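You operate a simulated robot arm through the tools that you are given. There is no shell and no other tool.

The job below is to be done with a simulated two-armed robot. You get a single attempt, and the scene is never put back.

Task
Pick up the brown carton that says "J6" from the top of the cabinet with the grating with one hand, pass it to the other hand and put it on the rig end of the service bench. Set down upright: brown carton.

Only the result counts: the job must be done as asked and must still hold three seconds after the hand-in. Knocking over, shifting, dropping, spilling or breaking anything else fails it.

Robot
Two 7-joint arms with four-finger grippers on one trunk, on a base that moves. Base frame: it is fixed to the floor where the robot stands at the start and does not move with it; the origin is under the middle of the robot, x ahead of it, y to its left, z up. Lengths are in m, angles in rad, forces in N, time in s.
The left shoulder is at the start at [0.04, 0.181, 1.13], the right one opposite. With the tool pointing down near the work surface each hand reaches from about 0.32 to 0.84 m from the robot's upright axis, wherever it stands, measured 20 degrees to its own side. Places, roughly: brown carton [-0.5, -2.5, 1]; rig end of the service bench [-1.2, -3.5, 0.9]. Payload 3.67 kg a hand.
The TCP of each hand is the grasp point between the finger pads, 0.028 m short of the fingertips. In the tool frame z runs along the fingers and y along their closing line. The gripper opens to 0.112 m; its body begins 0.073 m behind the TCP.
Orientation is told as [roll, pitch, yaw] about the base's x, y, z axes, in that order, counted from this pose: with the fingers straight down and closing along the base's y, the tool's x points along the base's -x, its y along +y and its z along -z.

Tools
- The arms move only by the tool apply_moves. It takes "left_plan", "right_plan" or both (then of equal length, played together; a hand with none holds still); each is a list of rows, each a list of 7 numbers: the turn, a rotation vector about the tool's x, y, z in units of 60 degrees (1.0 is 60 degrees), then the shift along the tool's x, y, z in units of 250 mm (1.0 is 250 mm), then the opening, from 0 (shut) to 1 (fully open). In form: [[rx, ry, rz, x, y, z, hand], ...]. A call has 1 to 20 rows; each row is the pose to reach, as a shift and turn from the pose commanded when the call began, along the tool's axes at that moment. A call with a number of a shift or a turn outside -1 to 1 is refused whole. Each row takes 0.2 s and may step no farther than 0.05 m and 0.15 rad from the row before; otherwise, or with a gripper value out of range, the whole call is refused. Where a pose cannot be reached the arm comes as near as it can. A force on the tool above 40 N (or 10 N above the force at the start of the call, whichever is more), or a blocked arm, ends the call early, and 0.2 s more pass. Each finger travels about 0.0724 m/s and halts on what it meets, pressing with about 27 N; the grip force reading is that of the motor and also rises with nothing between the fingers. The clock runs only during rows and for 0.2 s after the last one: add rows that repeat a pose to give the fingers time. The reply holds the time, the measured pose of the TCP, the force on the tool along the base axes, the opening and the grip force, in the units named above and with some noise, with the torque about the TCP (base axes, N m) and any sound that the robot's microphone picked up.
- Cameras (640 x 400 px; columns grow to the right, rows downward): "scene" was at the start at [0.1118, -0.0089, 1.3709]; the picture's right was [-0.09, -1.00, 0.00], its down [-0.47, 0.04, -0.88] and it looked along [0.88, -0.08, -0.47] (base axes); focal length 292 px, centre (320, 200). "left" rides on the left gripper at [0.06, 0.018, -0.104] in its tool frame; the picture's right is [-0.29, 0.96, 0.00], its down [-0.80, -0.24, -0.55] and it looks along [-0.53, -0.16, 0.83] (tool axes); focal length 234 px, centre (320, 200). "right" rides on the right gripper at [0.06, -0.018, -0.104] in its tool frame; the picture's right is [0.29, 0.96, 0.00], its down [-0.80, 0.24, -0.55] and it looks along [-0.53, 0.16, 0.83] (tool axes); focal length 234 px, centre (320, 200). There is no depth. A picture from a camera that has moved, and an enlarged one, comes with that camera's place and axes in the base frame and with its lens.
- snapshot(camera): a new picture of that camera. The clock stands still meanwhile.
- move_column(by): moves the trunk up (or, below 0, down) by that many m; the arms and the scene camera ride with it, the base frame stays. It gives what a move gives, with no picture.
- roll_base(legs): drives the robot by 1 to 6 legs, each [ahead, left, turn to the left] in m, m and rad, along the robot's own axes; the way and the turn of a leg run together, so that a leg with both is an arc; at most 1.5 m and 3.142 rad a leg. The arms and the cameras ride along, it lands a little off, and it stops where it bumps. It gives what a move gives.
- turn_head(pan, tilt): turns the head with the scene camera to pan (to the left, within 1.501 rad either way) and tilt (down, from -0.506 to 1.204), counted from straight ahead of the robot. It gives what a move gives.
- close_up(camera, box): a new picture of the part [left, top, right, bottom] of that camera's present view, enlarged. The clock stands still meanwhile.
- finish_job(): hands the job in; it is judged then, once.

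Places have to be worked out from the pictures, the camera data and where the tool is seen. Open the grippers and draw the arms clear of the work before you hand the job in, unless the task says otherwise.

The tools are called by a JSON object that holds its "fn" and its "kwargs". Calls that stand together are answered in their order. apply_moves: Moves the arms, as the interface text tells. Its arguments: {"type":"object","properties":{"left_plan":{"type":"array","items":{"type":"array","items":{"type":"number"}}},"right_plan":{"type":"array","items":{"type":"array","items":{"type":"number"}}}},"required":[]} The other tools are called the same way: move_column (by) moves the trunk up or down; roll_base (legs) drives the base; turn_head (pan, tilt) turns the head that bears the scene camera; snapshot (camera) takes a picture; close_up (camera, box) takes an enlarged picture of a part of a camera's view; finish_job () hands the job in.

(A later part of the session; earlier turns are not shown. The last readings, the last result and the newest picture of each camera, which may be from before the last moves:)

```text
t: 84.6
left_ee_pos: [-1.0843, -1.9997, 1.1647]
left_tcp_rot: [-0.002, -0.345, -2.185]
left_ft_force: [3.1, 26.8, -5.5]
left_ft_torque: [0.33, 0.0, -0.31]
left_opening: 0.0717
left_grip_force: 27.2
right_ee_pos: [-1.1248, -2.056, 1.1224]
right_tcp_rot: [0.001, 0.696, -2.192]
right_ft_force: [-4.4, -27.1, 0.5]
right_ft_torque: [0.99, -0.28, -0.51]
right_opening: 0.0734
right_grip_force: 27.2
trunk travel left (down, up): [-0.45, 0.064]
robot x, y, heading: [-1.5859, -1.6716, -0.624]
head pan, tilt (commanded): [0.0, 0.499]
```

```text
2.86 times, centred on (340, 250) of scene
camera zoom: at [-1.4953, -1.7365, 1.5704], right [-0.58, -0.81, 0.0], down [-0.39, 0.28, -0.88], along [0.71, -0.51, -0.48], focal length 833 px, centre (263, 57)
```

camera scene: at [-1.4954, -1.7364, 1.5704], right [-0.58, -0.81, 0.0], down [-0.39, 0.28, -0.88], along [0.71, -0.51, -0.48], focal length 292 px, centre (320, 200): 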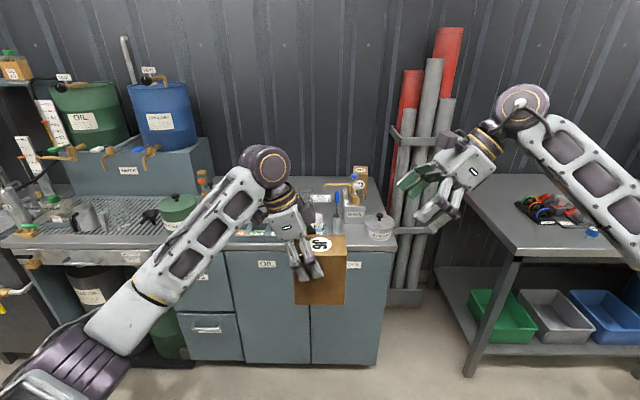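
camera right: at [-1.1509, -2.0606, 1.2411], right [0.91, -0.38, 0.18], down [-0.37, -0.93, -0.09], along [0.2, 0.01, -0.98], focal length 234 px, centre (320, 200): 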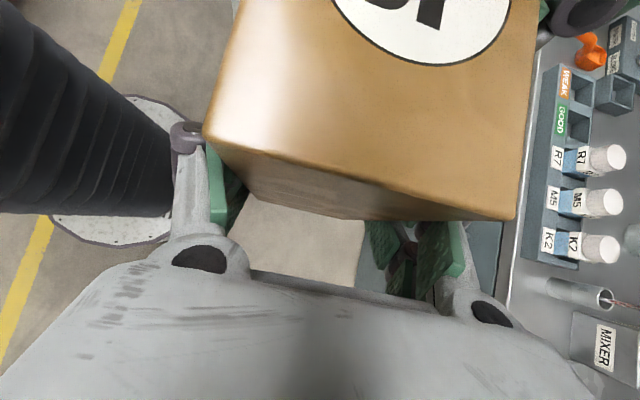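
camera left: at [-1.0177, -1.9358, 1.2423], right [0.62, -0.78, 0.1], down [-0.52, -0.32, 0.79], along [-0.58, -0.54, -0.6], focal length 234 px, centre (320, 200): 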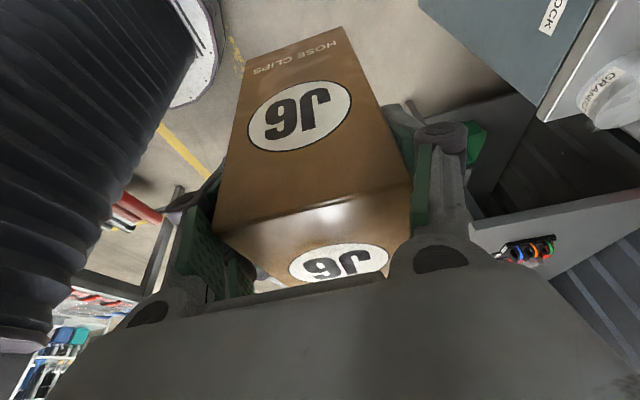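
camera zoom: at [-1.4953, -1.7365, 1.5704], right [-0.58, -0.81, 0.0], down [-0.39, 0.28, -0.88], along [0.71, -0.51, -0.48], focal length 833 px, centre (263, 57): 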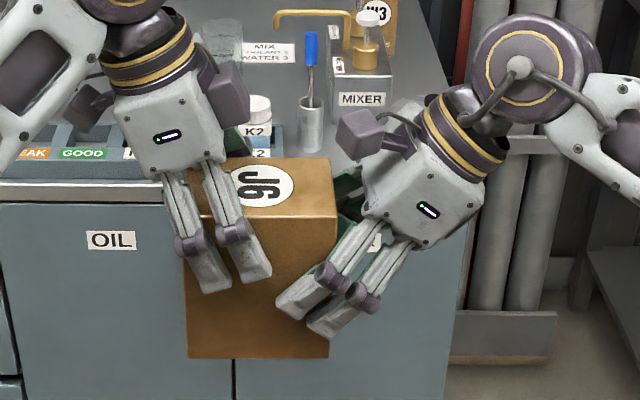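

The right hand grips, but the hands push against each other with about 25 N: the carton's corner sits too deep between the right finger links at this angle. I open the right hand again and back off 0.09 m, to come in at a flatter angle.

{"fn": "apply_moves", "kwargs": {"right_plan": [[0, 0, 0, 0, 0, 0, 0.75], [0, 0, 0, 0, 0, 0, 1], [0, 0, 0, 0, 0, 0, 1], [0, 0, 0, 0, 0, 0, 1], [0, 0, 0, 0, 0, -0.08, 1], [0, 0, 0, 0, 0, -0.16, 1], [0, 0, 0, 0, 0, -0.26, 1], [0, 0, 0, 0, 0, -0.36, 1], [0, 0, 0, 0, 0, -0.36, 1]]}}

{"fn": "snapshot", "kwargs": {"camera": "left"}}

{"fn": "close_up", "kwargs": {"camera": "scene", "box": [260, 180, 420, 320]}}

```text
t: 86.6
left_ee_pos: [-1.0839, -1.9997, 1.1642]
left_tcp_rot: [-0.001, -0.347, -2.189]
left_ft_force: [0.4, -0.3, -4.3]
left_ft_torque: [0.05, -0.07, 0.0]
left_opening: 0.0719
left_grip_force: 27.5
right_ee_pos: [-1.1575, -2.1006, 1.1896]
right_tcp_rot: [-0.002, 0.698, -2.19]
right_ft_force: [0.2, 0.5, 0.3]
right_ft_torque: [0.01, -0.04, 0.01]
right_opening: 0.112
right_grip_force: 0.1
trunk travel left (down, up): [-0.45, 0.064]
robot x, y, heading: [-1.5871, -1.671, -0.621]
head pan, tilt (commanded): [0.0, 0.499]
```

```text
taken
camera left: at [-1.0174, -1.9356, 1.2421], right [0.62, -0.78, 0.1], down [-0.52, -0.32, 0.79], along [-0.58, -0.54, -0.6], focal length 234 px, centre (320, 200)
```

left: 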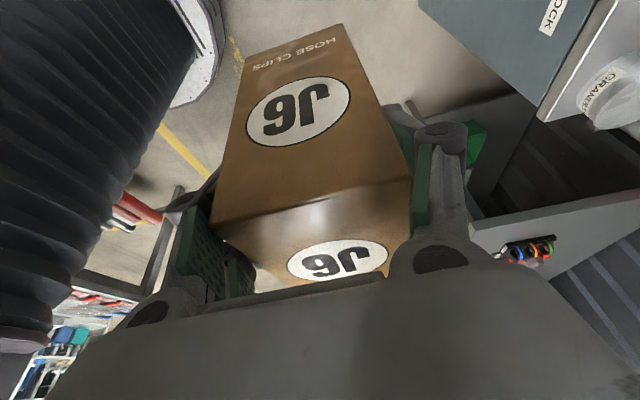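

```text
2.86 times, centred on (340, 250) of scene
camera zoom: at [-1.4948, -1.7363, 1.5703], right [-0.58, -0.81, 0.0], down [-0.39, 0.28, -0.88], along [0.71, -0.51, -0.48], focal length 833 px, centre (263, 57)
```

zoom: 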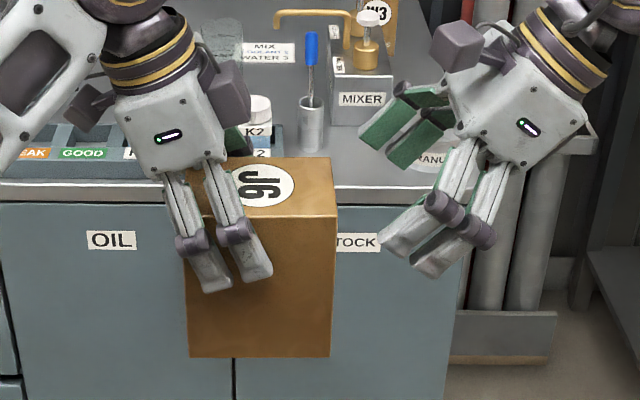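

The carton moved only about 2–3 mm in the left grip and hangs level. I tilt the right tool to 60° from vertical (flatter) at a standoff, aimed at the carton's lower right.

{"fn": "apply_moves", "kwargs": {"right_plan": [[0, 0.083, 0, -0.03, 0, 0.015, 1], [0, 0.167, 0, -0.061, 0, 0.031, 1], [0, 0.25, 0, -0.092, 0, 0.046, 1], [0, 0.333, 0, -0.122, 0, 0.062, 1], [0, 0.333, 0, -0.122, 0, 0.062, 1]]}}

{"fn": "snapshot", "kwargs": {"camera": "right"}}

{"fn": "close_up", "kwargs": {"camera": "scene", "box": [260, 180, 460, 320]}}

```text
t: 87.8
left_ee_pos: [-1.0845, -1.9998, 1.1636]
left_tcp_rot: [-0.001, -0.347, -2.19]
left_ft_force: [0.2, 0.5, -4.1]
left_ft_torque: [0.07, -0.06, 0.01]
left_opening: 0.072
left_grip_force: 27.0
right_ee_pos: [-1.166, -2.1119, 1.1586]
right_tcp_rot: [0.0, 1.046, -2.189]
right_ft_force: [-0.2, 0.2, 0.2]
right_ft_torque: [0.01, -0.01, 0.01]
right_opening: 0.112
right_grip_force: 0.0
trunk travel left (down, up): [-0.45, 0.064]
robot x, y, heading: [-1.5832, -1.6748, -0.621]
head pan, tilt (commanded): [0.0, 0.499]
```

```text
taken
camera right: at [-1.2158, -2.1486, 1.2634], right [0.86, -0.44, 0.25], down [-0.31, -0.85, -0.41], along [0.39, 0.28, -0.88], focal length 234 px, centre (320, 200)
```

right: 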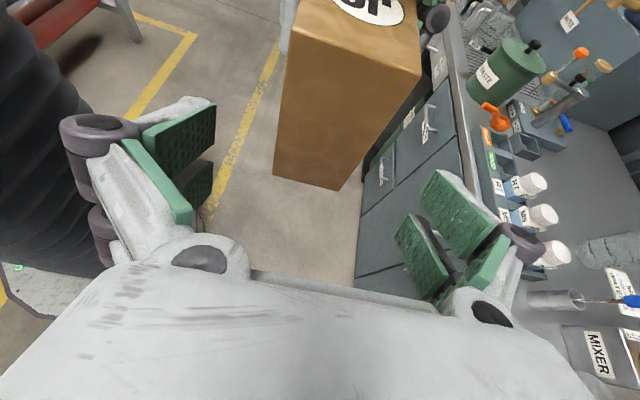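

```text
2.86 times, centred on (360, 250) of scene
camera zoom: at [-1.495, -1.7361, 1.5704], right [-0.58, -0.81, 0.0], down [-0.39, 0.28, -0.88], along [0.71, -0.51, -0.48], focal length 833 px, centre (206, 57)
```

zoom: 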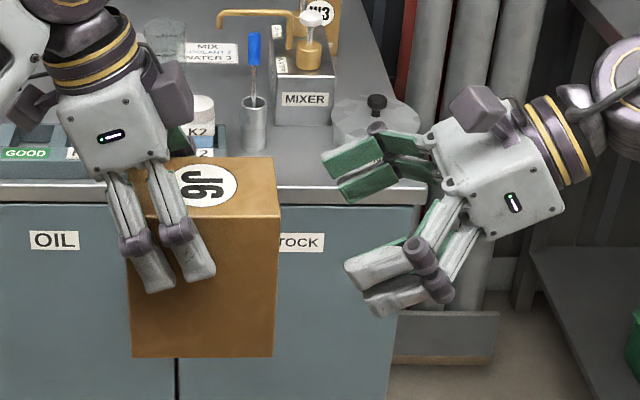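

The flatter pose is reached and the line is aligned (offset ~1 mm). I advance 0.094 m along the tool axis with open fingers.

{"fn": "apply_moves", "kwargs": {"right_plan": [[0, 0, 0, 0, 0, 0.1, 1], [0, 0, 0, 0, 0, 0.2, 1], [0, 0, 0, 0, 0, 0.3, 1], [0, 0, 0, 0, 0, 0.376, 1], [0, 0, 0, 0, 0, 0.376, 1]]}}

{"fn": "snapshot", "kwargs": {"camera": "right"}}

{"fn": "close_up", "kwargs": {"camera": "scene", "box": [260, 180, 460, 320]}}

```text
t: 89.0
left_ee_pos: [-1.0832, -2.0003, 1.1637]
left_tcp_rot: [0.0, -0.346, -2.188]
left_ft_force: [-0.1, 0.4, -4.5]
left_ft_torque: [0.08, -0.08, 0.0]
left_opening: 0.0717
left_grip_force: 27.6
right_ee_pos: [-1.1184, -2.0438, 1.1124]
right_tcp_rot: [0.0, 1.046, -2.189]
right_ft_force: [-0.3, -0.3, 0.4]
right_ft_torque: [-0.01, 0.0, 0.01]
right_opening: 0.1119
right_grip_force: 0.1
trunk travel left (down, up): [-0.45, 0.064]
robot x, y, heading: [-1.5898, -1.668, -0.621]
head pan, tilt (commanded): [0.0, 0.499]
```

```text
taken
camera right: at [-1.1685, -2.0816, 1.2166], right [0.86, -0.44, 0.25], down [-0.31, -0.85, -0.41], along [0.39, 0.28, -0.88], focal length 234 px, centre (320, 200)
```

right: 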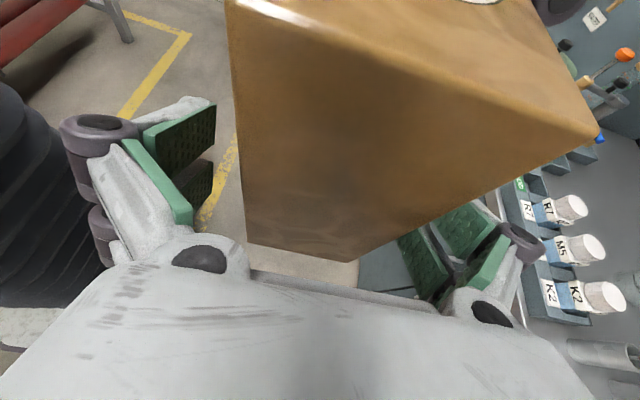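

```text
2.86 times, centred on (360, 250) of scene
camera zoom: at [-1.4956, -1.7366, 1.5704], right [-0.58, -0.81, 0.0], down [-0.39, 0.28, -0.88], along [0.71, -0.51, -0.48], focal length 833 px, centre (206, 57)
```

zoom: 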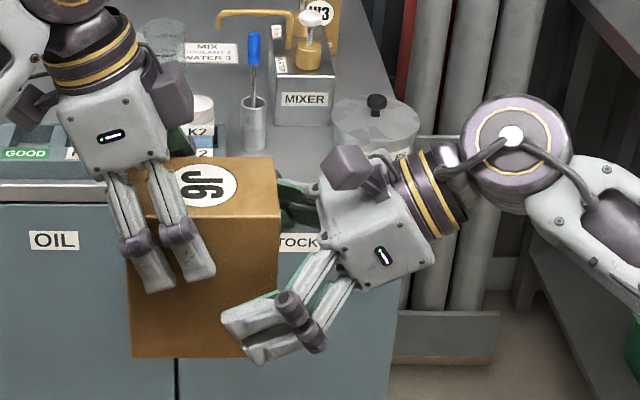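

No contact force, and the fingers overlap the carton's lower right well. I close the right gripper.

{"fn": "apply_moves", "kwargs": {"right_plan": [[0, 0, 0, 0, 0, 0, 0.85], [0, 0, 0, 0, 0, 0, 0.75], [0, 0, 0, 0, 0, 0, 0.67], [0, 0, 0, 0, 0, 0, 0.6], [0, 0, 0, 0, 0, 0, 0.5], [0, 0, 0, 0, 0, 0, 0.3], [0, 0, 0, 0, 0, 0, 0], [0, 0, 0, 0, 0, 0, 0], [0, 0, 0, 0, 0, 0, 0]]}}

{"fn": "close_up", "kwargs": {"camera": "scene", "box": [260, 180, 460, 320]}}

{"fn": "snapshot", "kwargs": {"camera": "left"}}

```text
t: 91.0
left_ee_pos: [-1.0849, -2.0004, 1.1638]
left_tcp_rot: [-0.005, -0.345, -2.188]
left_ft_force: [-19.1, 21.5, -1.9]
left_ft_torque: [0.58, 0.66, -0.5]
left_opening: 0.0719
left_grip_force: 27.3
right_ee_pos: [-1.1188, -2.0453, 1.1134]
right_tcp_rot: [0.002, 1.046, -2.192]
right_ft_force: [19.9, -22.0, -0.2]
right_ft_torque: [0.54, 0.35, -1.11]
right_opening: 0.0722
right_grip_force: 26.7
trunk travel left (down, up): [-0.45, 0.064]
robot x, y, heading: [-1.5909, -1.6655, -0.619]
head pan, tilt (commanded): [0.0, 0.499]
```

```text
2.86 times, centred on (360, 250) of scene
camera zoom: at [-1.4953, -1.7365, 1.5704], right [-0.58, -0.81, 0.0], down [-0.39, 0.28, -0.88], along [0.71, -0.51, -0.48], focal length 833 px, centre (206, 57)
```

zoom: 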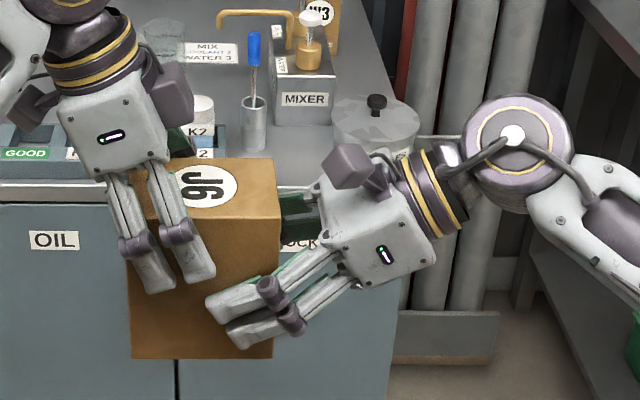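

```text
taken
camera left: at [-1.0183, -1.9357, 1.2421], right [0.62, -0.78, 0.1], down [-0.52, -0.32, 0.79], along [-0.58, -0.54, -0.6], focal length 234 px, centre (320, 200)
```

left: 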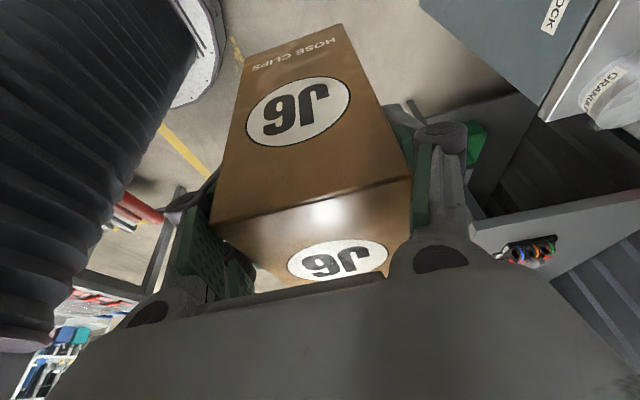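

The grip is flush (0.072 m), and the remaining force between the hands is mostly sideways (about 29 N along the closing line, a couple of mm misalignment). I relieve it by shifting the right hand 2 mm ahead.

{"fn": "apply_moves", "kwargs": {"right_plan": [[0, 0, 0, 0, 0.004, 0, 0], [0, 0, 0, 0, 0.008, 0, 0], [0, 0, 0, 0, 0.008, 0, 0]]}}

```text
t: 91.8
left_ee_pos: [-1.0843, -1.9999, 1.1645]
left_tcp_rot: [-0.004, -0.347, -2.187]
left_ft_force: [-11.5, 21.7, -2.1]
left_ft_torque: [0.62, 0.77, -0.25]
left_opening: 0.0718
left_grip_force: 26.8
right_ee_pos: [-1.1154, -2.0448, 1.1144]
right_tcp_rot: [0.001, 1.045, -2.191]
right_ft_force: [12.1, -22.2, 1.2]
right_ft_torque: [0.42, -0.12, -1.03]
right_opening: 0.072
right_grip_force: 27.0
trunk travel left (down, up): [-0.45, 0.064]
robot x, y, heading: [-1.5843, -1.673, -0.624]
head pan, tilt (commanded): [0.0, 0.499]
```

The force went down a little (about 3 N per mm). I continue the same relief by about 6 mm ahead and 2 mm to the right.

{"fn": "apply_moves", "kwargs": {"right_plan": [[0, 0, 0, -0.001, 0.008, -0.002, 0], [0, 0, 0, -0.003, 0.016, -0.005, 0], [0, 0, 0, -0.004, 0.024, -0.007, 0], [0, 0, 0, -0.004, 0.024, -0.007, 0]]}}

{"fn": "close_up", "kwargs": {"camera": "scene", "box": [260, 180, 460, 320]}}

```text
t: 92.8
left_ee_pos: [-1.0831, -2.0001, 1.1644]
left_tcp_rot: [0.003, -0.347, -2.185]
left_ft_force: [20.3, -15.8, -9.1]
left_ft_torque: [0.09, -0.81, 0.51]
left_opening: 0.072
left_grip_force: 26.9
right_ee_pos: [-1.1141, -2.0469, 1.1128]
right_tcp_rot: [-0.004, 1.048, -2.185]
right_ft_force: [-20.2, 14.4, 3.6]
right_ft_torque: [-0.58, -0.48, 0.89]
right_opening: 0.0722
right_grip_force: 27.3
trunk travel left (down, up): [-0.45, 0.064]
robot x, y, heading: [-1.5835, -1.6688, -0.623]
head pan, tilt (commanded): [0.0, 0.499]
```

```text
2.86 times, centred on (360, 250) of scene
camera zoom: at [-1.4953, -1.7365, 1.5704], right [-0.58, -0.81, 0.0], down [-0.39, 0.28, -0.88], along [0.71, -0.51, -0.48], focal length 833 px, centre (206, 57)
```

zoom: 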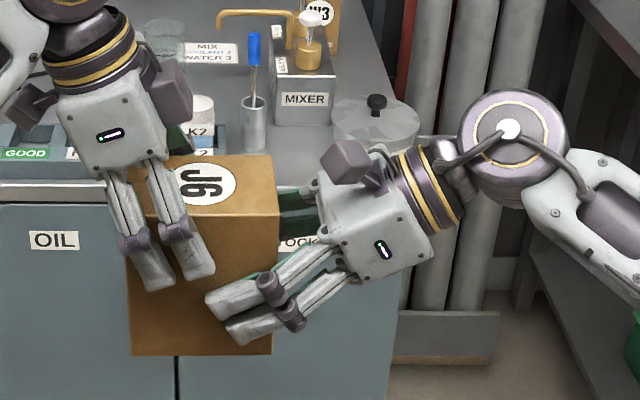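

I overshot by about 3 mm along the closing line (force now reversed), while the other direction is balanced. I move back 3 mm.

{"fn": "apply_moves", "kwargs": {"right_plan": [[0, 0, 0, 0, -0.006, 0, 0], [0, 0, 0, 0, -0.0125, 0, 0], [0, 0, 0, 0, -0.0125, 0, 0]]}}

```text
t: 93.6
left_ee_pos: [-1.0828, -2.0005, 1.1635]
left_tcp_rot: [0.001, -0.349, -2.188]
left_ft_force: [18.7, -20.5, -4.8]
left_ft_torque: [-0.97, -0.33, 0.33]
left_opening: 0.0719
left_grip_force: 27.2
right_ee_pos: [-1.1169, -2.0473, 1.1136]
right_tcp_rot: [-0.004, 1.048, -2.189]
right_ft_force: [-18.9, 20.9, 0.6]
right_ft_torque: [-0.02, -0.66, 1.23]
right_opening: 0.0718
right_grip_force: 27.5
trunk travel left (down, up): [-0.45, 0.064]
robot x, y, heading: [-1.5875, -1.669, -0.624]
head pan, tilt (commanded): [0.0, 0.499]
```

The remaining internal force just flips sign with small shifts (finger pressing, about 27 N), which is harmless. I now open the left hand to let the right hand carry the carton, without moving either arm.

{"fn": "apply_moves", "kwargs": {"left_plan": [[0, 0, 0, 0, 0, 0, 0.7], [0, 0, 0, 0, 0, 0, 0.8], [0, 0, 0, 0, 0, 0, 0.9], [0, 0, 0, 0, 0, 0, 1], [0, 0, 0, 0, 0, 0, 1]]}}

{"fn": "snapshot", "kwargs": {"camera": "left"}}

{"fn": "close_up", "kwargs": {"camera": "scene", "box": [260, 180, 460, 320]}}

```text
t: 94.8
left_ee_pos: [-1.0851, -2.0006, 1.1644]
left_tcp_rot: [-0.002, -0.347, -2.188]
left_ft_force: [0.1, -0.6, -0.2]
left_ft_torque: [-0.01, 0.0, 0.0]
left_opening: 0.1118
left_grip_force: 0.0
right_ee_pos: [-1.1154, -2.0486, 1.1137]
right_tcp_rot: [0.001, 1.048, -2.19]
right_ft_force: [0.2, -0.2, 1.0]
right_ft_torque: [-0.08, 0.07, 0.0]
right_opening: 0.0719
right_grip_force: 26.8
trunk travel left (down, up): [-0.45, 0.064]
robot x, y, heading: [-1.5885, -1.6722, -0.618]
head pan, tilt (commanded): [0.0, 0.499]
```

```text
taken
camera left: at [-1.0177, -1.9357, 1.2423], right [0.62, -0.78, 0.1], down [-0.52, -0.32, 0.79], along [-0.58, -0.54, -0.6], focal length 234 px, centre (320, 200)
```

left: 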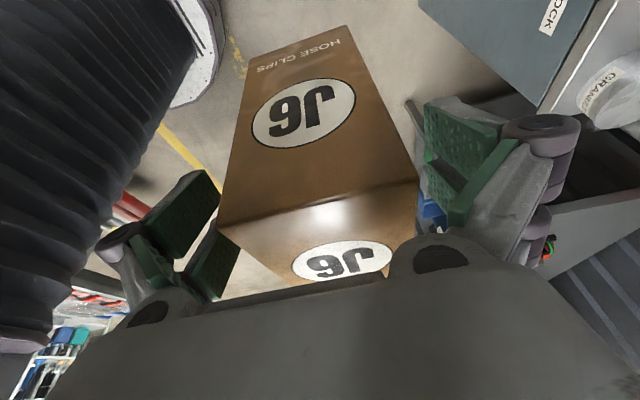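

```text
2.86 times, centred on (360, 250) of scene
camera zoom: at [-1.4952, -1.7364, 1.5704], right [-0.58, -0.81, 0.0], down [-0.39, 0.28, -0.88], along [0.71, -0.51, -0.48], focal length 833 px, centre (206, 57)
```

zoom: 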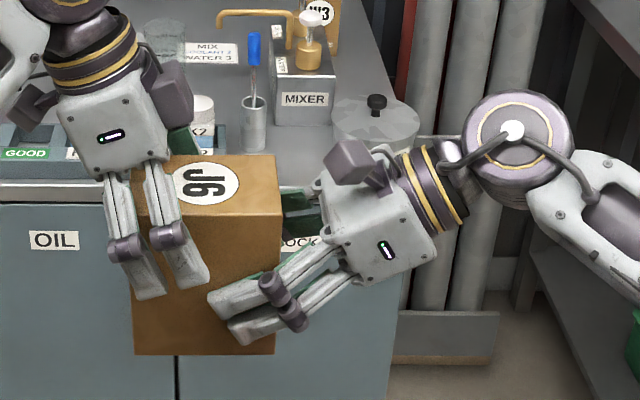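

The right hand now holds the carton alone and it stays level. I withdraw the open left hand up along its tool axis.

{"fn": "apply_moves", "kwargs": {"left_plan": [[0, 0, 0, 0, 0, -0.08, 1], [0, 0, 0, 0, 0, -0.2, 1], [0, 0, 0, 0, 0, -0.34, 1], [0, 0, 0, 0, 0, -0.48, 1], [0, 0, 0, 0, 0, -0.62, 1], [0, 0, 0, 0, 0, -0.76, 1], [0, 0, 0, 0, 0, -0.76, 1]]}}

{"fn": "snapshot", "kwargs": {"camera": "scene"}}

{"fn": "snapshot", "kwargs": {"camera": "right"}}

```text
t: 96.4
left_ee_pos: [-1.0468, -1.9481, 1.3428]
left_tcp_rot: [-0.001, -0.345, -2.188]
left_ft_force: [1.3, 0.6, 0.6]
left_ft_torque: [0.0, 0.03, -0.02]
left_opening: 0.1122
left_grip_force: 0.2
right_ee_pos: [-1.1164, -2.0478, 1.1127]
right_tcp_rot: [-0.002, 1.046, -2.19]
right_ft_force: [0.0, -0.1, 0.2]
right_ft_torque: [-0.12, 0.11, -0.01]
right_opening: 0.0716
right_grip_force: 27.2
trunk travel left (down, up): [-0.45, 0.064]
robot x, y, heading: [-1.5899, -1.6708, -0.621]
head pan, tilt (commanded): [0.0, 0.499]
```

```text
taken
camera scene: at [-1.495, -1.7368, 1.5703], right [-0.58, -0.81, 0.0], down [-0.39, 0.28, -0.88], along [0.71, -0.51, -0.48], focal length 292 px, centre (320, 200)
```

scene: 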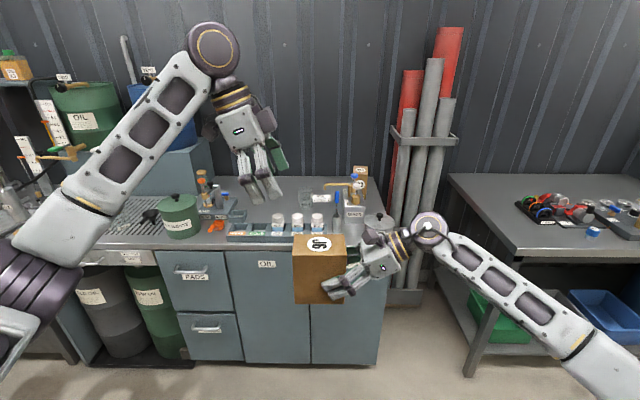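

```text
taken
camera right: at [-1.1657, -2.0865, 1.2172], right [0.86, -0.44, 0.25], down [-0.31, -0.85, -0.41], along [0.39, 0.28, -0.88], focal length 234 px, centre (320, 200)
```

right: 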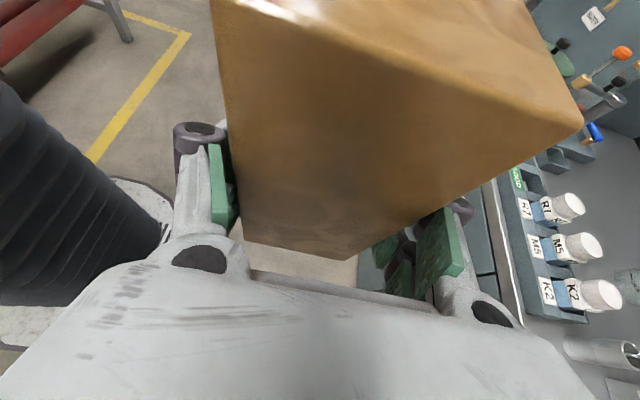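

The carton is now only in the right hand. I move the left arm away to the left (turning it back), and turn the right hand 45° further clockwise so that its tool points forward-left, which gives more reach over the service bench.

{"fn": "apply_moves", "kwargs": {"left_plan": [[-0.032, 0, -0.088, 0.094, -0.025, -0.034, 1], [-0.064, 0, -0.176, 0.188, -0.05, -0.069, 1], [-0.096, 0, -0.264, 0.282, -0.075, -0.103, 1], [-0.128, 0, -0.353, 0.376, -0.1, -0.137, 1], [-0.16, 0, -0.441, 0.47, -0.125, -0.171, 1], [-0.192, 0, -0.529, 0.564, -0.15, -0.206, 1], [-0.224, 0, -0.617, 0.658, -0.175, -0.24, 1], [-0.2565, 0, -0.705, 0.752, -0.2, -0.274, 1], [-0.2565, 0, -0.705, 0.752, -0.2, -0.274, 1]], "right_plan": [[-0.081, 0, 0.047, 0.006, 0, -0.05, 0], [-0.162, 0, 0.094, 0.012, 0, -0.099, 0], [-0.243, 0, 0.141, 0.018, 0, -0.149, 0], [-0.325, 0, 0.188, 0.024, 0, -0.199, 0], [-0.406, 0, 0.234, 0.03, 0, -0.248, 0], [-0.487, 0, 0.281, 0.036, 0, -0.298, 0], [-0.568, 0, 0.328, 0.042, 0, -0.347, 0], [-0.649, 0, 0.375, 0.048, 0, -0.397, 0], [-0.649, 0, 0.375, 0.048, 0, -0.397, 0]]}}

{"fn": "snapshot", "kwargs": {"camera": "scene"}}

{"fn": "snapshot", "kwargs": {"camera": "right"}}

```text
t: 98.4
left_ee_pos: [-0.9718, -1.7558, 1.3454]
left_tcp_rot: [0.001, -0.345, -1.4]
left_ft_force: [0.7, -0.6, 0.6]
left_ft_torque: [0.03, 0.02, 0.01]
left_opening: 0.1121
left_grip_force: 0.0
right_ee_pos: [-1.1626, -2.115, 1.173]
right_tcp_rot: [-0.002, 1.048, -2.974]
right_ft_force: [0.1, -0.9, -4.4]
right_ft_torque: [0.01, 0.12, 0.05]
right_opening: 0.0719
right_grip_force: 26.9
trunk travel left (down, up): [-0.45, 0.064]
robot x, y, heading: [-1.5854, -1.6722, -0.622]
head pan, tilt (commanded): [0.0, 0.499]
```

```text
taken
camera scene: at [-1.4951, -1.7374, 1.5703], right [-0.58, -0.81, 0.0], down [-0.39, 0.28, -0.88], along [0.71, -0.51, -0.48], focal length 292 px, centre (320, 200)
```

scene: 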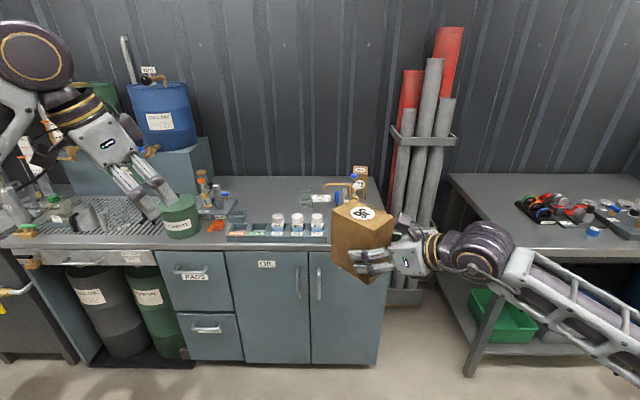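

```text
taken
camera right: at [-1.2243, -2.1058, 1.277], right [0.3, -0.92, 0.25], down [-0.83, -0.38, -0.41], along [0.48, -0.08, -0.88], focal length 234 px, centre (320, 200)
```

right: 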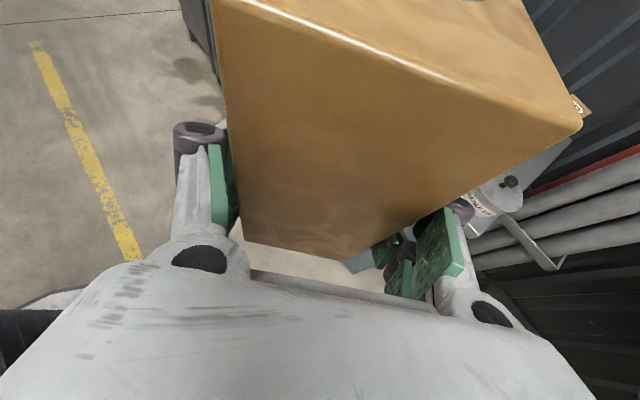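

The right hand carries the carton (4.4 N) at the new yaw. I enlarge the views to check that the carton hangs upright and where its bottom lies relative to the hand.

{"fn": "close_up", "kwargs": {"camera": "scene", "box": [310, 180, 430, 300]}}

{"fn": "close_up", "kwargs": {"camera": "right", "box": [200, 0, 600, 280]}}

```text
3.33 times, centred on (370, 240) of scene
camera zoom: at [-1.4951, -1.7374, 1.5703], right [-0.58, -0.81, 0.0], down [-0.39, 0.28, -0.88], along [0.71, -0.51, -0.48], focal length 972 px, centre (153, 67)
```

zoom: 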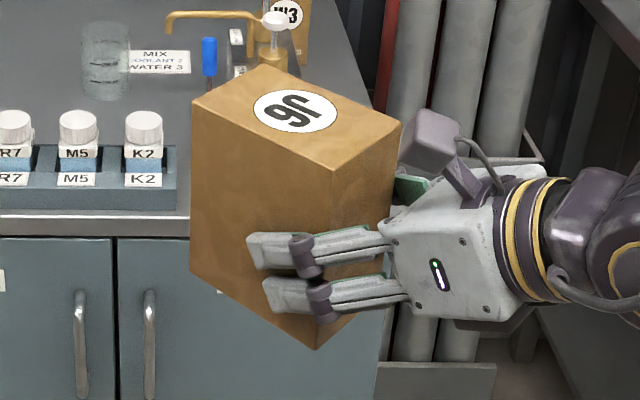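

```text
1.43 times, centred on (400, 140) of right
camera zoom: at [-1.2243, -2.1058, 1.277], right [0.3, -0.92, 0.25], down [-0.83, -0.38, -0.41], along [0.48, -0.08, -0.88], focal length 334 px, centre (206, 286)
```

zoom: 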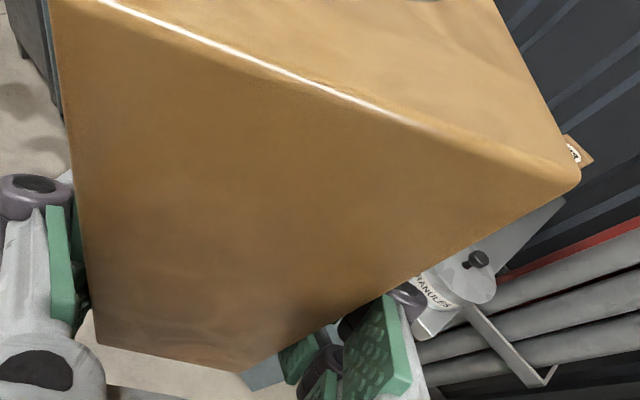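

The carton hangs upright (within about 1°), its bottom about 0.06 below the right TCP. I slide right along the benches to stand before the service bench's rig end, staying back from the edge.

{"fn": "roll_base", "kwargs": {"legs": [[0.0, -1.145, 0.0]]}}

{"fn": "turn_head", "kwargs": {"pan": -0.1, "tilt": 0.5}}

{"fn": "snapshot", "kwargs": {"camera": "scene"}}

```text
t: 104.3
left_ee_pos: [-1.643, -2.681, 1.3448]
left_tcp_rot: [0.001, -0.348, -1.421]
left_ft_force: [0.0, 0.2, 0.4]
left_ft_torque: [-0.03, 0.0, 0.03]
left_opening: 0.1121
left_grip_force: 0.1
right_ee_pos: [-1.8392, -3.0373, 1.173]
right_tcp_rot: [-0.001, 1.046, -2.993]
right_ft_force: [0.2, 0.1, -2.7]
right_ft_torque: [-0.03, 0.16, 0.03]
right_opening: 0.0717
right_grip_force: 27.1
trunk travel left (down, up): [-0.45, 0.064]
robot x, y, heading: [-2.2522, -2.5893, -0.64]
head pan, tilt (commanded): [0.0, 0.499]
```

```text
t: 105.0
left_ee_pos: [-1.6418, -2.6827, 1.3451]
left_tcp_rot: [-0.001, -0.348, -1.423]
left_ft_force: [-0.4, 0.3, 0.8]
left_ft_torque: [0.01, -0.03, 0.02]
left_opening: 0.1122
left_grip_force: 0.0
right_ee_pos: [-1.8397, -3.0379, 1.1723]
right_tcp_rot: [0.0, 1.046, -2.996]
right_ft_force: [1.1, 0.5, -4.1]
right_ft_torque: [-0.03, 0.1, -0.01]
right_opening: 0.0718
right_grip_force: 27.3
trunk travel left (down, up): [-0.45, 0.064]
robot x, y, heading: [-2.2537, -2.5855, -0.642]
head pan, tilt (commanded): [-0.099, 0.499]
```

```text
taken
camera scene: at [-2.1717, -2.6605, 1.5704], right [-0.67, -0.74, 0.0], down [-0.35, 0.32, -0.88], along [0.65, -0.59, -0.48], focal length 292 px, centre (320, 200)
```

scene: 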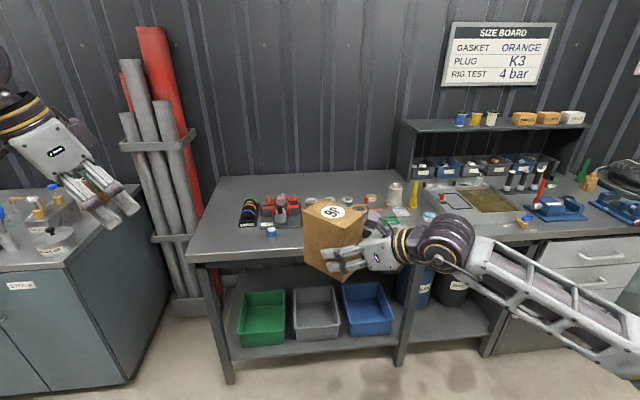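

The robot is right in line with the target spot, about 1.0 m from the bench edge. I go ahead 0.34 m with the carton held high, and look down at the bench top.

{"fn": "roll_base", "kwargs": {"legs": [[0.34, 0.0, 0.02]]}}

{"fn": "turn_head", "kwargs": {"pan": 0.0, "tilt": 0.6}}

{"fn": "snapshot", "kwargs": {"camera": "scene"}}

{"fn": "snapshot", "kwargs": {"camera": "right"}}

{"fn": "snapshot", "kwargs": {"camera": "left"}}

```text
t: 107.3
left_ee_pos: [-1.3667, -2.8668, 1.3446]
left_tcp_rot: [0.003, -0.348, -1.399]
left_ft_force: [-0.6, 0.6, 0.7]
left_ft_torque: [0.0, -0.02, -0.01]
left_opening: 0.1123
left_grip_force: 0.1
right_ee_pos: [-1.5555, -3.2261, 1.1735]
right_tcp_rot: [0.003, 1.048, -2.967]
right_ft_force: [-0.1, 0.6, -3.9]
right_ft_torque: [-0.06, 0.16, 0.0]
right_opening: 0.072
right_grip_force: 26.8
trunk travel left (down, up): [-0.45, 0.064]
robot x, y, heading: [-1.9807, -2.7848, -0.614]
head pan, tilt (commanded): [-0.099, 0.499]
```

```text
t: 108.0
left_ee_pos: [-1.3662, -2.868, 1.3443]
left_tcp_rot: [0.001, -0.349, -1.398]
left_ft_force: [-0.2, -0.5, 0.5]
left_ft_torque: [0.0, -0.01, 0.0]
left_opening: 0.1119
left_grip_force: 0.0
right_ee_pos: [-1.5549, -3.2263, 1.1731]
right_tcp_rot: [0.0, 1.046, -2.972]
right_ft_force: [-0.5, 0.6, -4.1]
right_ft_torque: [-0.03, 0.14, 0.03]
right_opening: 0.0716
right_grip_force: 26.5
trunk travel left (down, up): [-0.45, 0.064]
robot x, y, heading: [-1.982, -2.7859, -0.618]
head pan, tilt (commanded): [0.0, 0.6]
```

```text
taken
camera scene: at [-1.8908, -2.8506, 1.5613], right [-0.58, -0.81, 0.0], down [-0.46, 0.33, -0.82], along [0.67, -0.48, -0.57], focal length 292 px, centre (320, 200)
```

scene: 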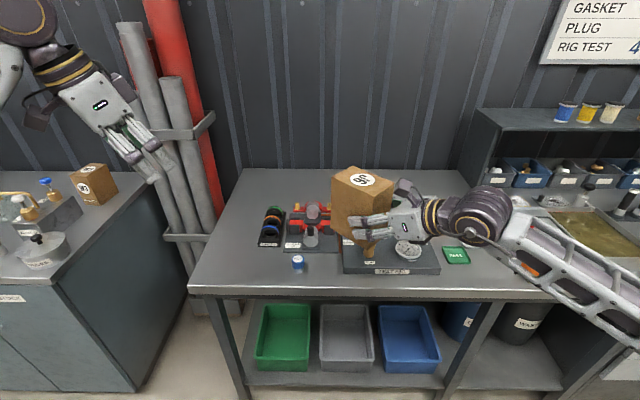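

```text
taken
camera right: at [-1.6165, -3.2193, 1.2768], right [0.31, -0.92, 0.25], down [-0.83, -0.39, -0.41], along [0.47, -0.08, -0.88], focal length 234 px, centre (320, 200)
```

right: 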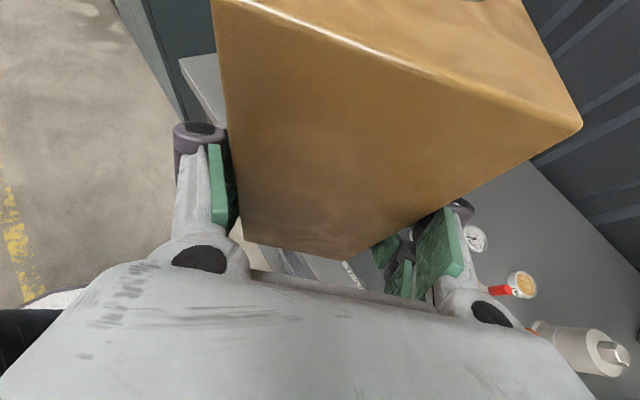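

```text
taken
camera left: at [-1.364, -2.7746, 1.4228], right [0.99, -0.1, 0.1], down [-0.14, -0.59, 0.79], along [-0.02, -0.8, -0.6], focal length 234 px, centre (320, 200)
```

left: 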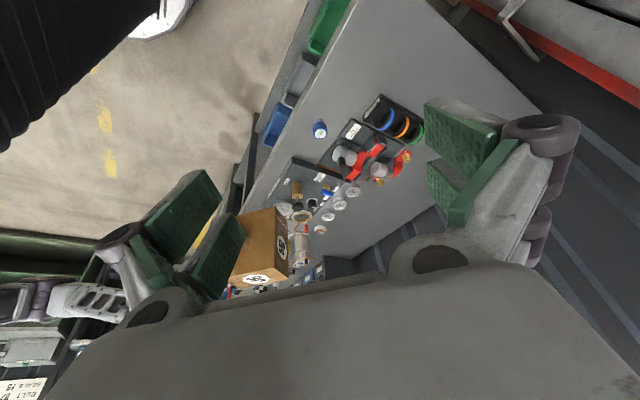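

The left camera shows the bench from above: gaskets, clamps and rig gauges all lie within about 0.33 m of the front edge; the strip behind them is free. I check the left arm's clearance to the cabinet and pipes before going closer.

{"fn": "turn_head", "kwargs": {"pan": 0.7, "tilt": 0.5}}

{"fn": "snapshot", "kwargs": {"camera": "scene"}}

```text
t: 109.0
left_ee_pos: [-1.3662, -2.8678, 1.3455]
left_tcp_rot: [0.0, -0.346, -1.401]
left_ft_force: [0.7, -0.6, 0.0]
left_ft_torque: [-0.01, -0.03, 0.03]
left_opening: 0.1119
left_grip_force: 0.1
right_ee_pos: [-1.5561, -3.2267, 1.1726]
right_tcp_rot: [0.0, 1.046, -2.97]
right_ft_force: [-0.9, 0.1, -4.9]
right_ft_torque: [-0.03, 0.13, 0.0]
right_opening: 0.0719
right_grip_force: 27.4
trunk travel left (down, up): [-0.45, 0.064]
robot x, y, heading: [-1.9825, -2.7832, -0.616]
head pan, tilt (commanded): [0.7, 0.499]
```

```text
taken
camera scene: at [-1.8726, -2.7916, 1.5704], right [0.08, -1.0, 0.0], down [-0.48, -0.04, -0.88], along [0.87, 0.07, -0.48], focal length 292 px, centre (320, 200)
```

scene: 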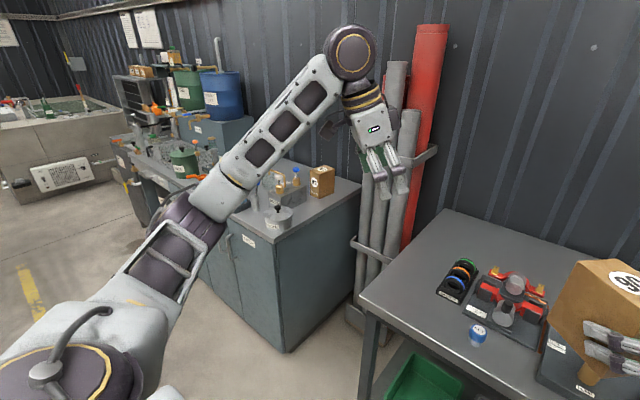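

The left elbow hangs over the gap between cabinet and bench, clear of the pipes. I look to the right too, to check where my right elbow runs over the bench.

{"fn": "turn_head", "kwargs": {"pan": -0.7, "tilt": 0.65}}

{"fn": "snapshot", "kwargs": {"camera": "scene"}}

```text
t: 110.6
left_ee_pos: [-1.3654, -2.8668, 1.3441]
left_tcp_rot: [0.003, -0.348, -1.4]
left_ft_force: [-0.1, 0.0, -0.1]
left_ft_torque: [-0.01, 0.02, -0.02]
left_opening: 0.1117
left_grip_force: 0.0
right_ee_pos: [-1.5543, -3.2273, 1.1734]
right_tcp_rot: [0.0, 1.045, -2.969]
right_ft_force: [0.2, 0.0, -4.1]
right_ft_torque: [-0.04, 0.13, 0.01]
right_opening: 0.0719
right_grip_force: 27.2
trunk travel left (down, up): [-0.45, 0.064]
robot x, y, heading: [-1.9812, -2.7884, -0.613]
head pan, tilt (commanded): [-0.7, 0.649]
```

```text
taken
camera scene: at [-1.9415, -2.883, 1.557], right [-0.97, -0.25, 0.0], down [-0.15, 0.59, -0.8], along [0.2, -0.77, -0.6], focal length 292 px, centre (320, 200)
```

scene: 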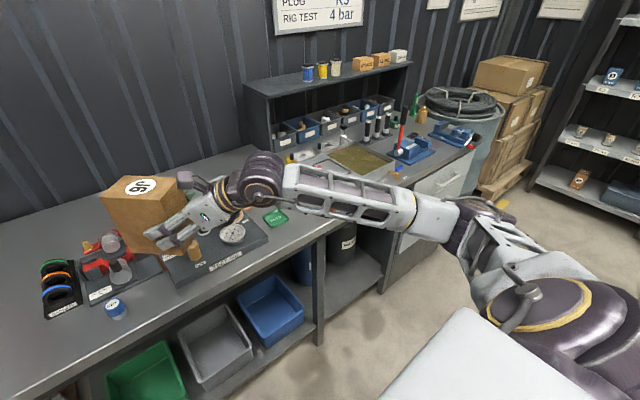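

The right elbow is still in front of the bench edge at about z 1.2, clear of everything. I roll ahead the last 0.30 m.

{"fn": "roll_base", "kwargs": {"legs": [[0.3, 0.0, 0.0]]}}

{"fn": "turn_head", "kwargs": {"pan": -0.1, "tilt": 0.8}}

{"fn": "snapshot", "kwargs": {"camera": "scene"}}

{"fn": "snapshot", "kwargs": {"camera": "left"}}

{"fn": "snapshot", "kwargs": {"camera": "right"}}

```text
t: 112.7
left_ee_pos: [-1.1227, -3.0401, 1.3466]
left_tcp_rot: [0.004, -0.347, -1.4]
left_ft_force: [-0.3, -0.4, 0.4]
left_ft_torque: [0.03, 0.0, -0.01]
left_opening: 0.1122
left_grip_force: 0.1
right_ee_pos: [-1.3101, -3.401, 1.1737]
right_tcp_rot: [0.002, 1.048, -2.97]
right_ft_force: [0.0, 0.2, -3.6]
right_ft_torque: [-0.03, 0.16, 0.01]
right_opening: 0.0716
right_grip_force: 27.4
trunk travel left (down, up): [-0.45, 0.064]
robot x, y, heading: [-1.7354, -2.9614, -0.621]
head pan, tilt (commanded): [-0.7, 0.649]
```

```text
t: 113.7
left_ee_pos: [-1.1212, -3.0401, 1.346]
left_tcp_rot: [0.002, -0.346, -1.401]
left_ft_force: [0.0, 0.4, -1.0]
left_ft_torque: [0.02, 0.04, 0.0]
left_opening: 0.112
left_grip_force: 0.0
right_ee_pos: [-1.31, -3.4015, 1.1732]
right_tcp_rot: [0.001, 1.047, -2.97]
right_ft_force: [0.3, 0.8, -4.0]
right_ft_torque: [-0.03, 0.12, 0.01]
right_opening: 0.072
right_grip_force: 27.2
trunk travel left (down, up): [-0.45, 0.064]
robot x, y, heading: [-1.7356, -2.9647, -0.619]
head pan, tilt (commanded): [-0.099, 0.799]
```

```text
taken
camera scene: at [-1.6585, -3.0254, 1.5445], right [-0.66, -0.75, 0.0], down [-0.54, 0.47, -0.7], along [0.53, -0.46, -0.72], focal length 292 px, centre (320, 200)
```

scene: 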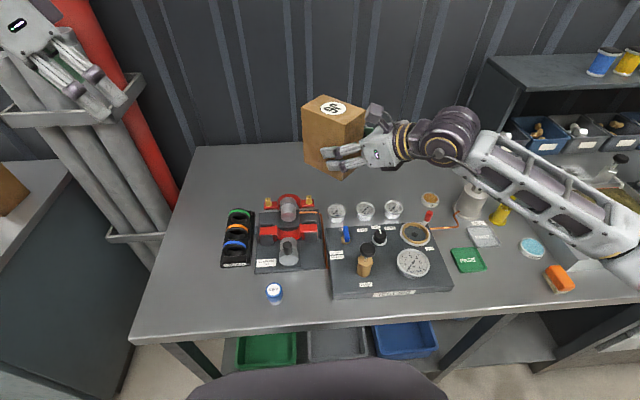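

```text
taken
camera left: at [-1.1204, -2.9473, 1.4233], right [0.99, -0.1, 0.1], down [-0.14, -0.59, 0.79], along [-0.02, -0.8, -0.6], focal length 234 px, centre (320, 200)
```

left: 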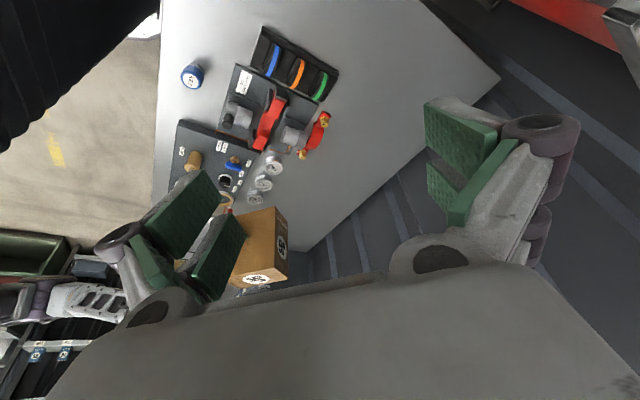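

```text
taken
camera right: at [-1.3725, -3.3921, 1.2774], right [0.31, -0.92, 0.25], down [-0.82, -0.39, -0.41], along [0.48, -0.08, -0.88], focal length 234 px, centre (320, 200)
```

right: 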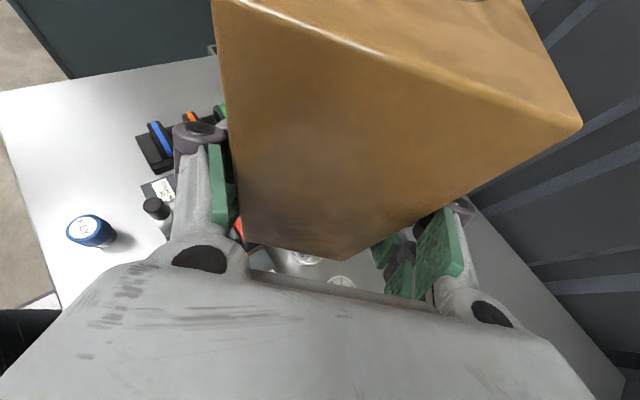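

The bench top is now in full view: everything near the rig lies within about 0.35 m of the edge, and the strip behind the gauges is free. I move the carton 0.24 m ahead over that free strip, still at its present height.

{"fn": "apply_moves", "kwargs": {"right_plan": [[0, 0, 0, 0.04, 0.11, 0.07, 0], [0, 0, 0, 0.08, 0.226, 0.14, 0], [0, 0, 0, 0.122, 0.339, 0.211, 0], [0, 0, 0, 0.162, 0.453, 0.281, 0], [0, 0, 0, 0.203, 0.566, 0.351, 0], [0, 0, 0, 0.243, 0.679, 0.422, 0], [0, 0, 0, 0.284, 0.792, 0.492, 0], [0, 0, 0, 0.284, 0.792, 0.492, 0]]}}

{"fn": "snapshot", "kwargs": {"camera": "scene"}}

{"fn": "snapshot", "kwargs": {"camera": "left"}}

```text
t: 115.5
left_ee_pos: [-1.1213, -3.0413, 1.3452]
left_tcp_rot: [0.002, -0.346, -1.401]
left_ft_force: [0.5, -0.3, -0.7]
left_ft_torque: [0.01, 0.0, -0.01]
left_opening: 0.1118
left_grip_force: 0.1
right_ee_pos: [-1.1365, -3.5706, 1.1733]
right_tcp_rot: [0.001, 1.046, -2.968]
right_ft_force: [-0.6, -0.1, -3.4]
right_ft_torque: [-0.01, 0.14, 0.06]
right_opening: 0.072
right_grip_force: 26.4
trunk travel left (down, up): [-0.45, 0.064]
robot x, y, heading: [-1.7379, -2.9607, -0.615]
head pan, tilt (commanded): [-0.099, 0.799]
```

```text
taken
camera scene: at [-1.6585, -3.0257, 1.5445], right [-0.66, -0.75, 0.0], down [-0.54, 0.47, -0.7], along [0.53, -0.46, -0.72], focal length 292 px, centre (320, 200)
```

scene: 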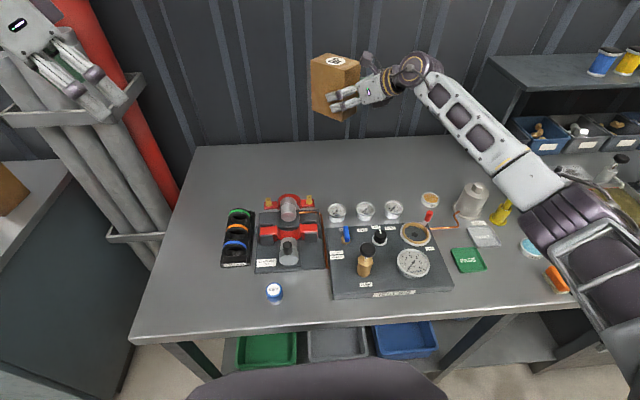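

```text
taken
camera left: at [-1.1205, -2.9476, 1.4233], right [0.99, -0.1, 0.1], down [-0.14, -0.59, 0.79], along [-0.02, -0.8, -0.6], focal length 234 px, centre (320, 200)
```

left: 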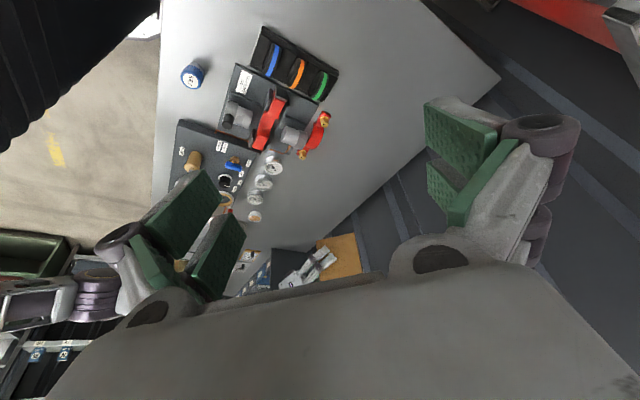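

The carton is over the free strip behind the gauges (n≈0.5 from the edge). Lowering with the arm alone keeps the right elbow high, so I lower the carton 0.18 m straight down.

{"fn": "apply_moves", "kwargs": {"right_plan": [[0, 0, 0, -0.104, 0, 0.06, 0], [0, 0, 0, -0.208, 0, 0.12, 0], [0, 0, 0, -0.312, 0, 0.18, 0], [0, 0, 0, -0.416, 0, 0.24, 0], [0, 0, 0, -0.52, 0, 0.3, 0], [0, 0, 0, -0.6235, 0, 0.36, 0], [0, 0, 0, -0.6235, 0, 0.36, 0]]}}

{"fn": "snapshot", "kwargs": {"camera": "scene"}}

{"fn": "snapshot", "kwargs": {"camera": "right"}}

```text
t: 117.1
left_ee_pos: [-1.121, -3.0407, 1.345]
left_tcp_rot: [0.001, -0.347, -1.4]
left_ft_force: [-0.5, -0.6, 0.5]
left_ft_torque: [-0.01, -0.02, 0.01]
left_opening: 0.112
left_grip_force: 0.0
right_ee_pos: [-1.1367, -3.5705, 0.9925]
right_tcp_rot: [0.002, 1.047, -2.97]
right_ft_force: [-0.3, 0.8, -4.9]
right_ft_torque: [-0.06, 0.17, -0.01]
right_opening: 0.0717
right_grip_force: 27.3
trunk travel left (down, up): [-0.45, 0.064]
robot x, y, heading: [-1.7369, -2.9598, -0.62]
head pan, tilt (commanded): [-0.099, 0.799]
```

```text
taken
camera scene: at [-1.6579, -3.0257, 1.5444], right [-0.66, -0.75, 0.0], down [-0.54, 0.47, -0.7], along [0.53, -0.46, -0.72], focal length 292 px, centre (320, 200)
```

scene: 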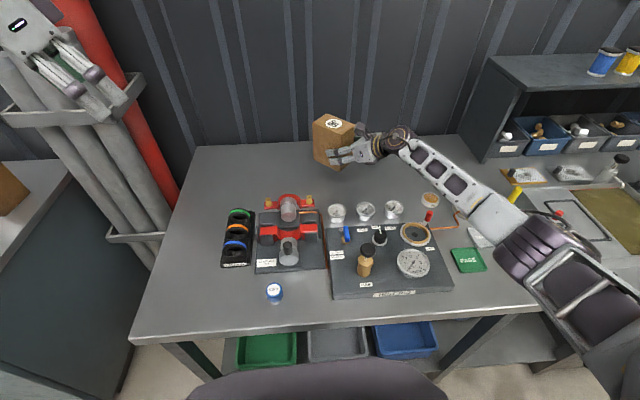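

```text
taken
camera right: at [-1.1994, -3.5624, 1.0967], right [0.31, -0.92, 0.25], down [-0.82, -0.39, -0.41], along [0.48, -0.08, -0.88], focal length 234 px, centre (320, 200)
```

right: 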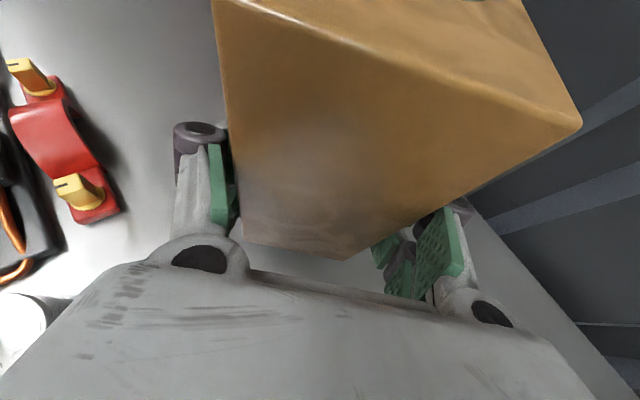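

The carton is about 0.07 m above the bench; the right forearm stays well above everything. I lower another 0.05 m.

{"fn": "apply_moves", "kwargs": {"right_plan": [[0, 0, 0, -0.058, 0, 0.033, 0], [0, 0, 0, -0.115, 0, 0.067, 0], [0, 0, 0, -0.173, 0, 0.1, 0], [0, 0, 0, -0.173, 0, 0.1, 0]]}}

{"fn": "close_up", "kwargs": {"camera": "scene", "box": [280, 100, 440, 200]}}

{"fn": "snapshot", "kwargs": {"camera": "right"}}

```text
t: 118.1
left_ee_pos: [-1.12, -3.0416, 1.3448]
left_tcp_rot: [0.001, -0.347, -1.399]
left_ft_force: [0.1, -1.0, 0.3]
left_ft_torque: [0.01, -0.02, 0.02]
left_opening: 0.1119
left_grip_force: 0.1
right_ee_pos: [-1.1358, -3.5714, 0.9424]
right_tcp_rot: [0.001, 1.048, -2.971]
right_ft_force: [-0.4, 0.2, -3.9]
right_ft_torque: [-0.03, 0.12, -0.02]
right_opening: 0.0716
right_grip_force: 26.6
trunk travel left (down, up): [-0.45, 0.064]
robot x, y, heading: [-1.736, -2.9589, -0.616]
head pan, tilt (commanded): [-0.099, 0.799]
```

```text
4.00 times, centred on (360, 150) of scene
camera zoom: at [-1.6577, -3.0258, 1.5444], right [-0.66, -0.75, 0.0], down [-0.54, 0.47, -0.7], along [0.53, -0.46, -0.72], focal length 1166 px, centre (160, 400)
```

zoom: 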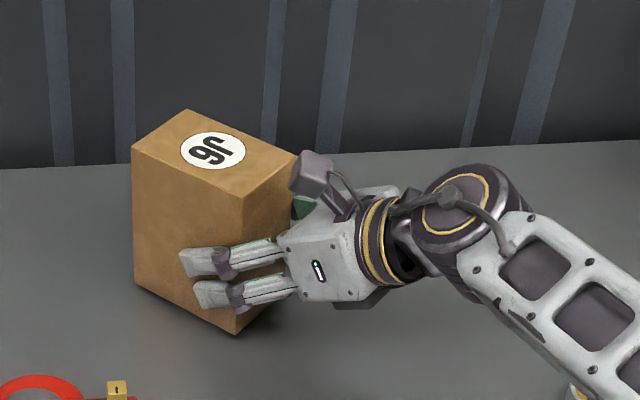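

```text
taken
camera right: at [-1.1989, -3.5629, 1.0466], right [0.31, -0.92, 0.25], down [-0.82, -0.39, -0.41], along [0.48, -0.08, -0.88], focal length 234 px, centre (320, 200)
```

right: 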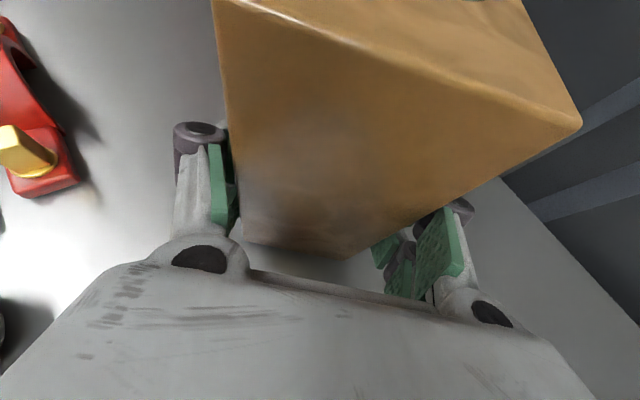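

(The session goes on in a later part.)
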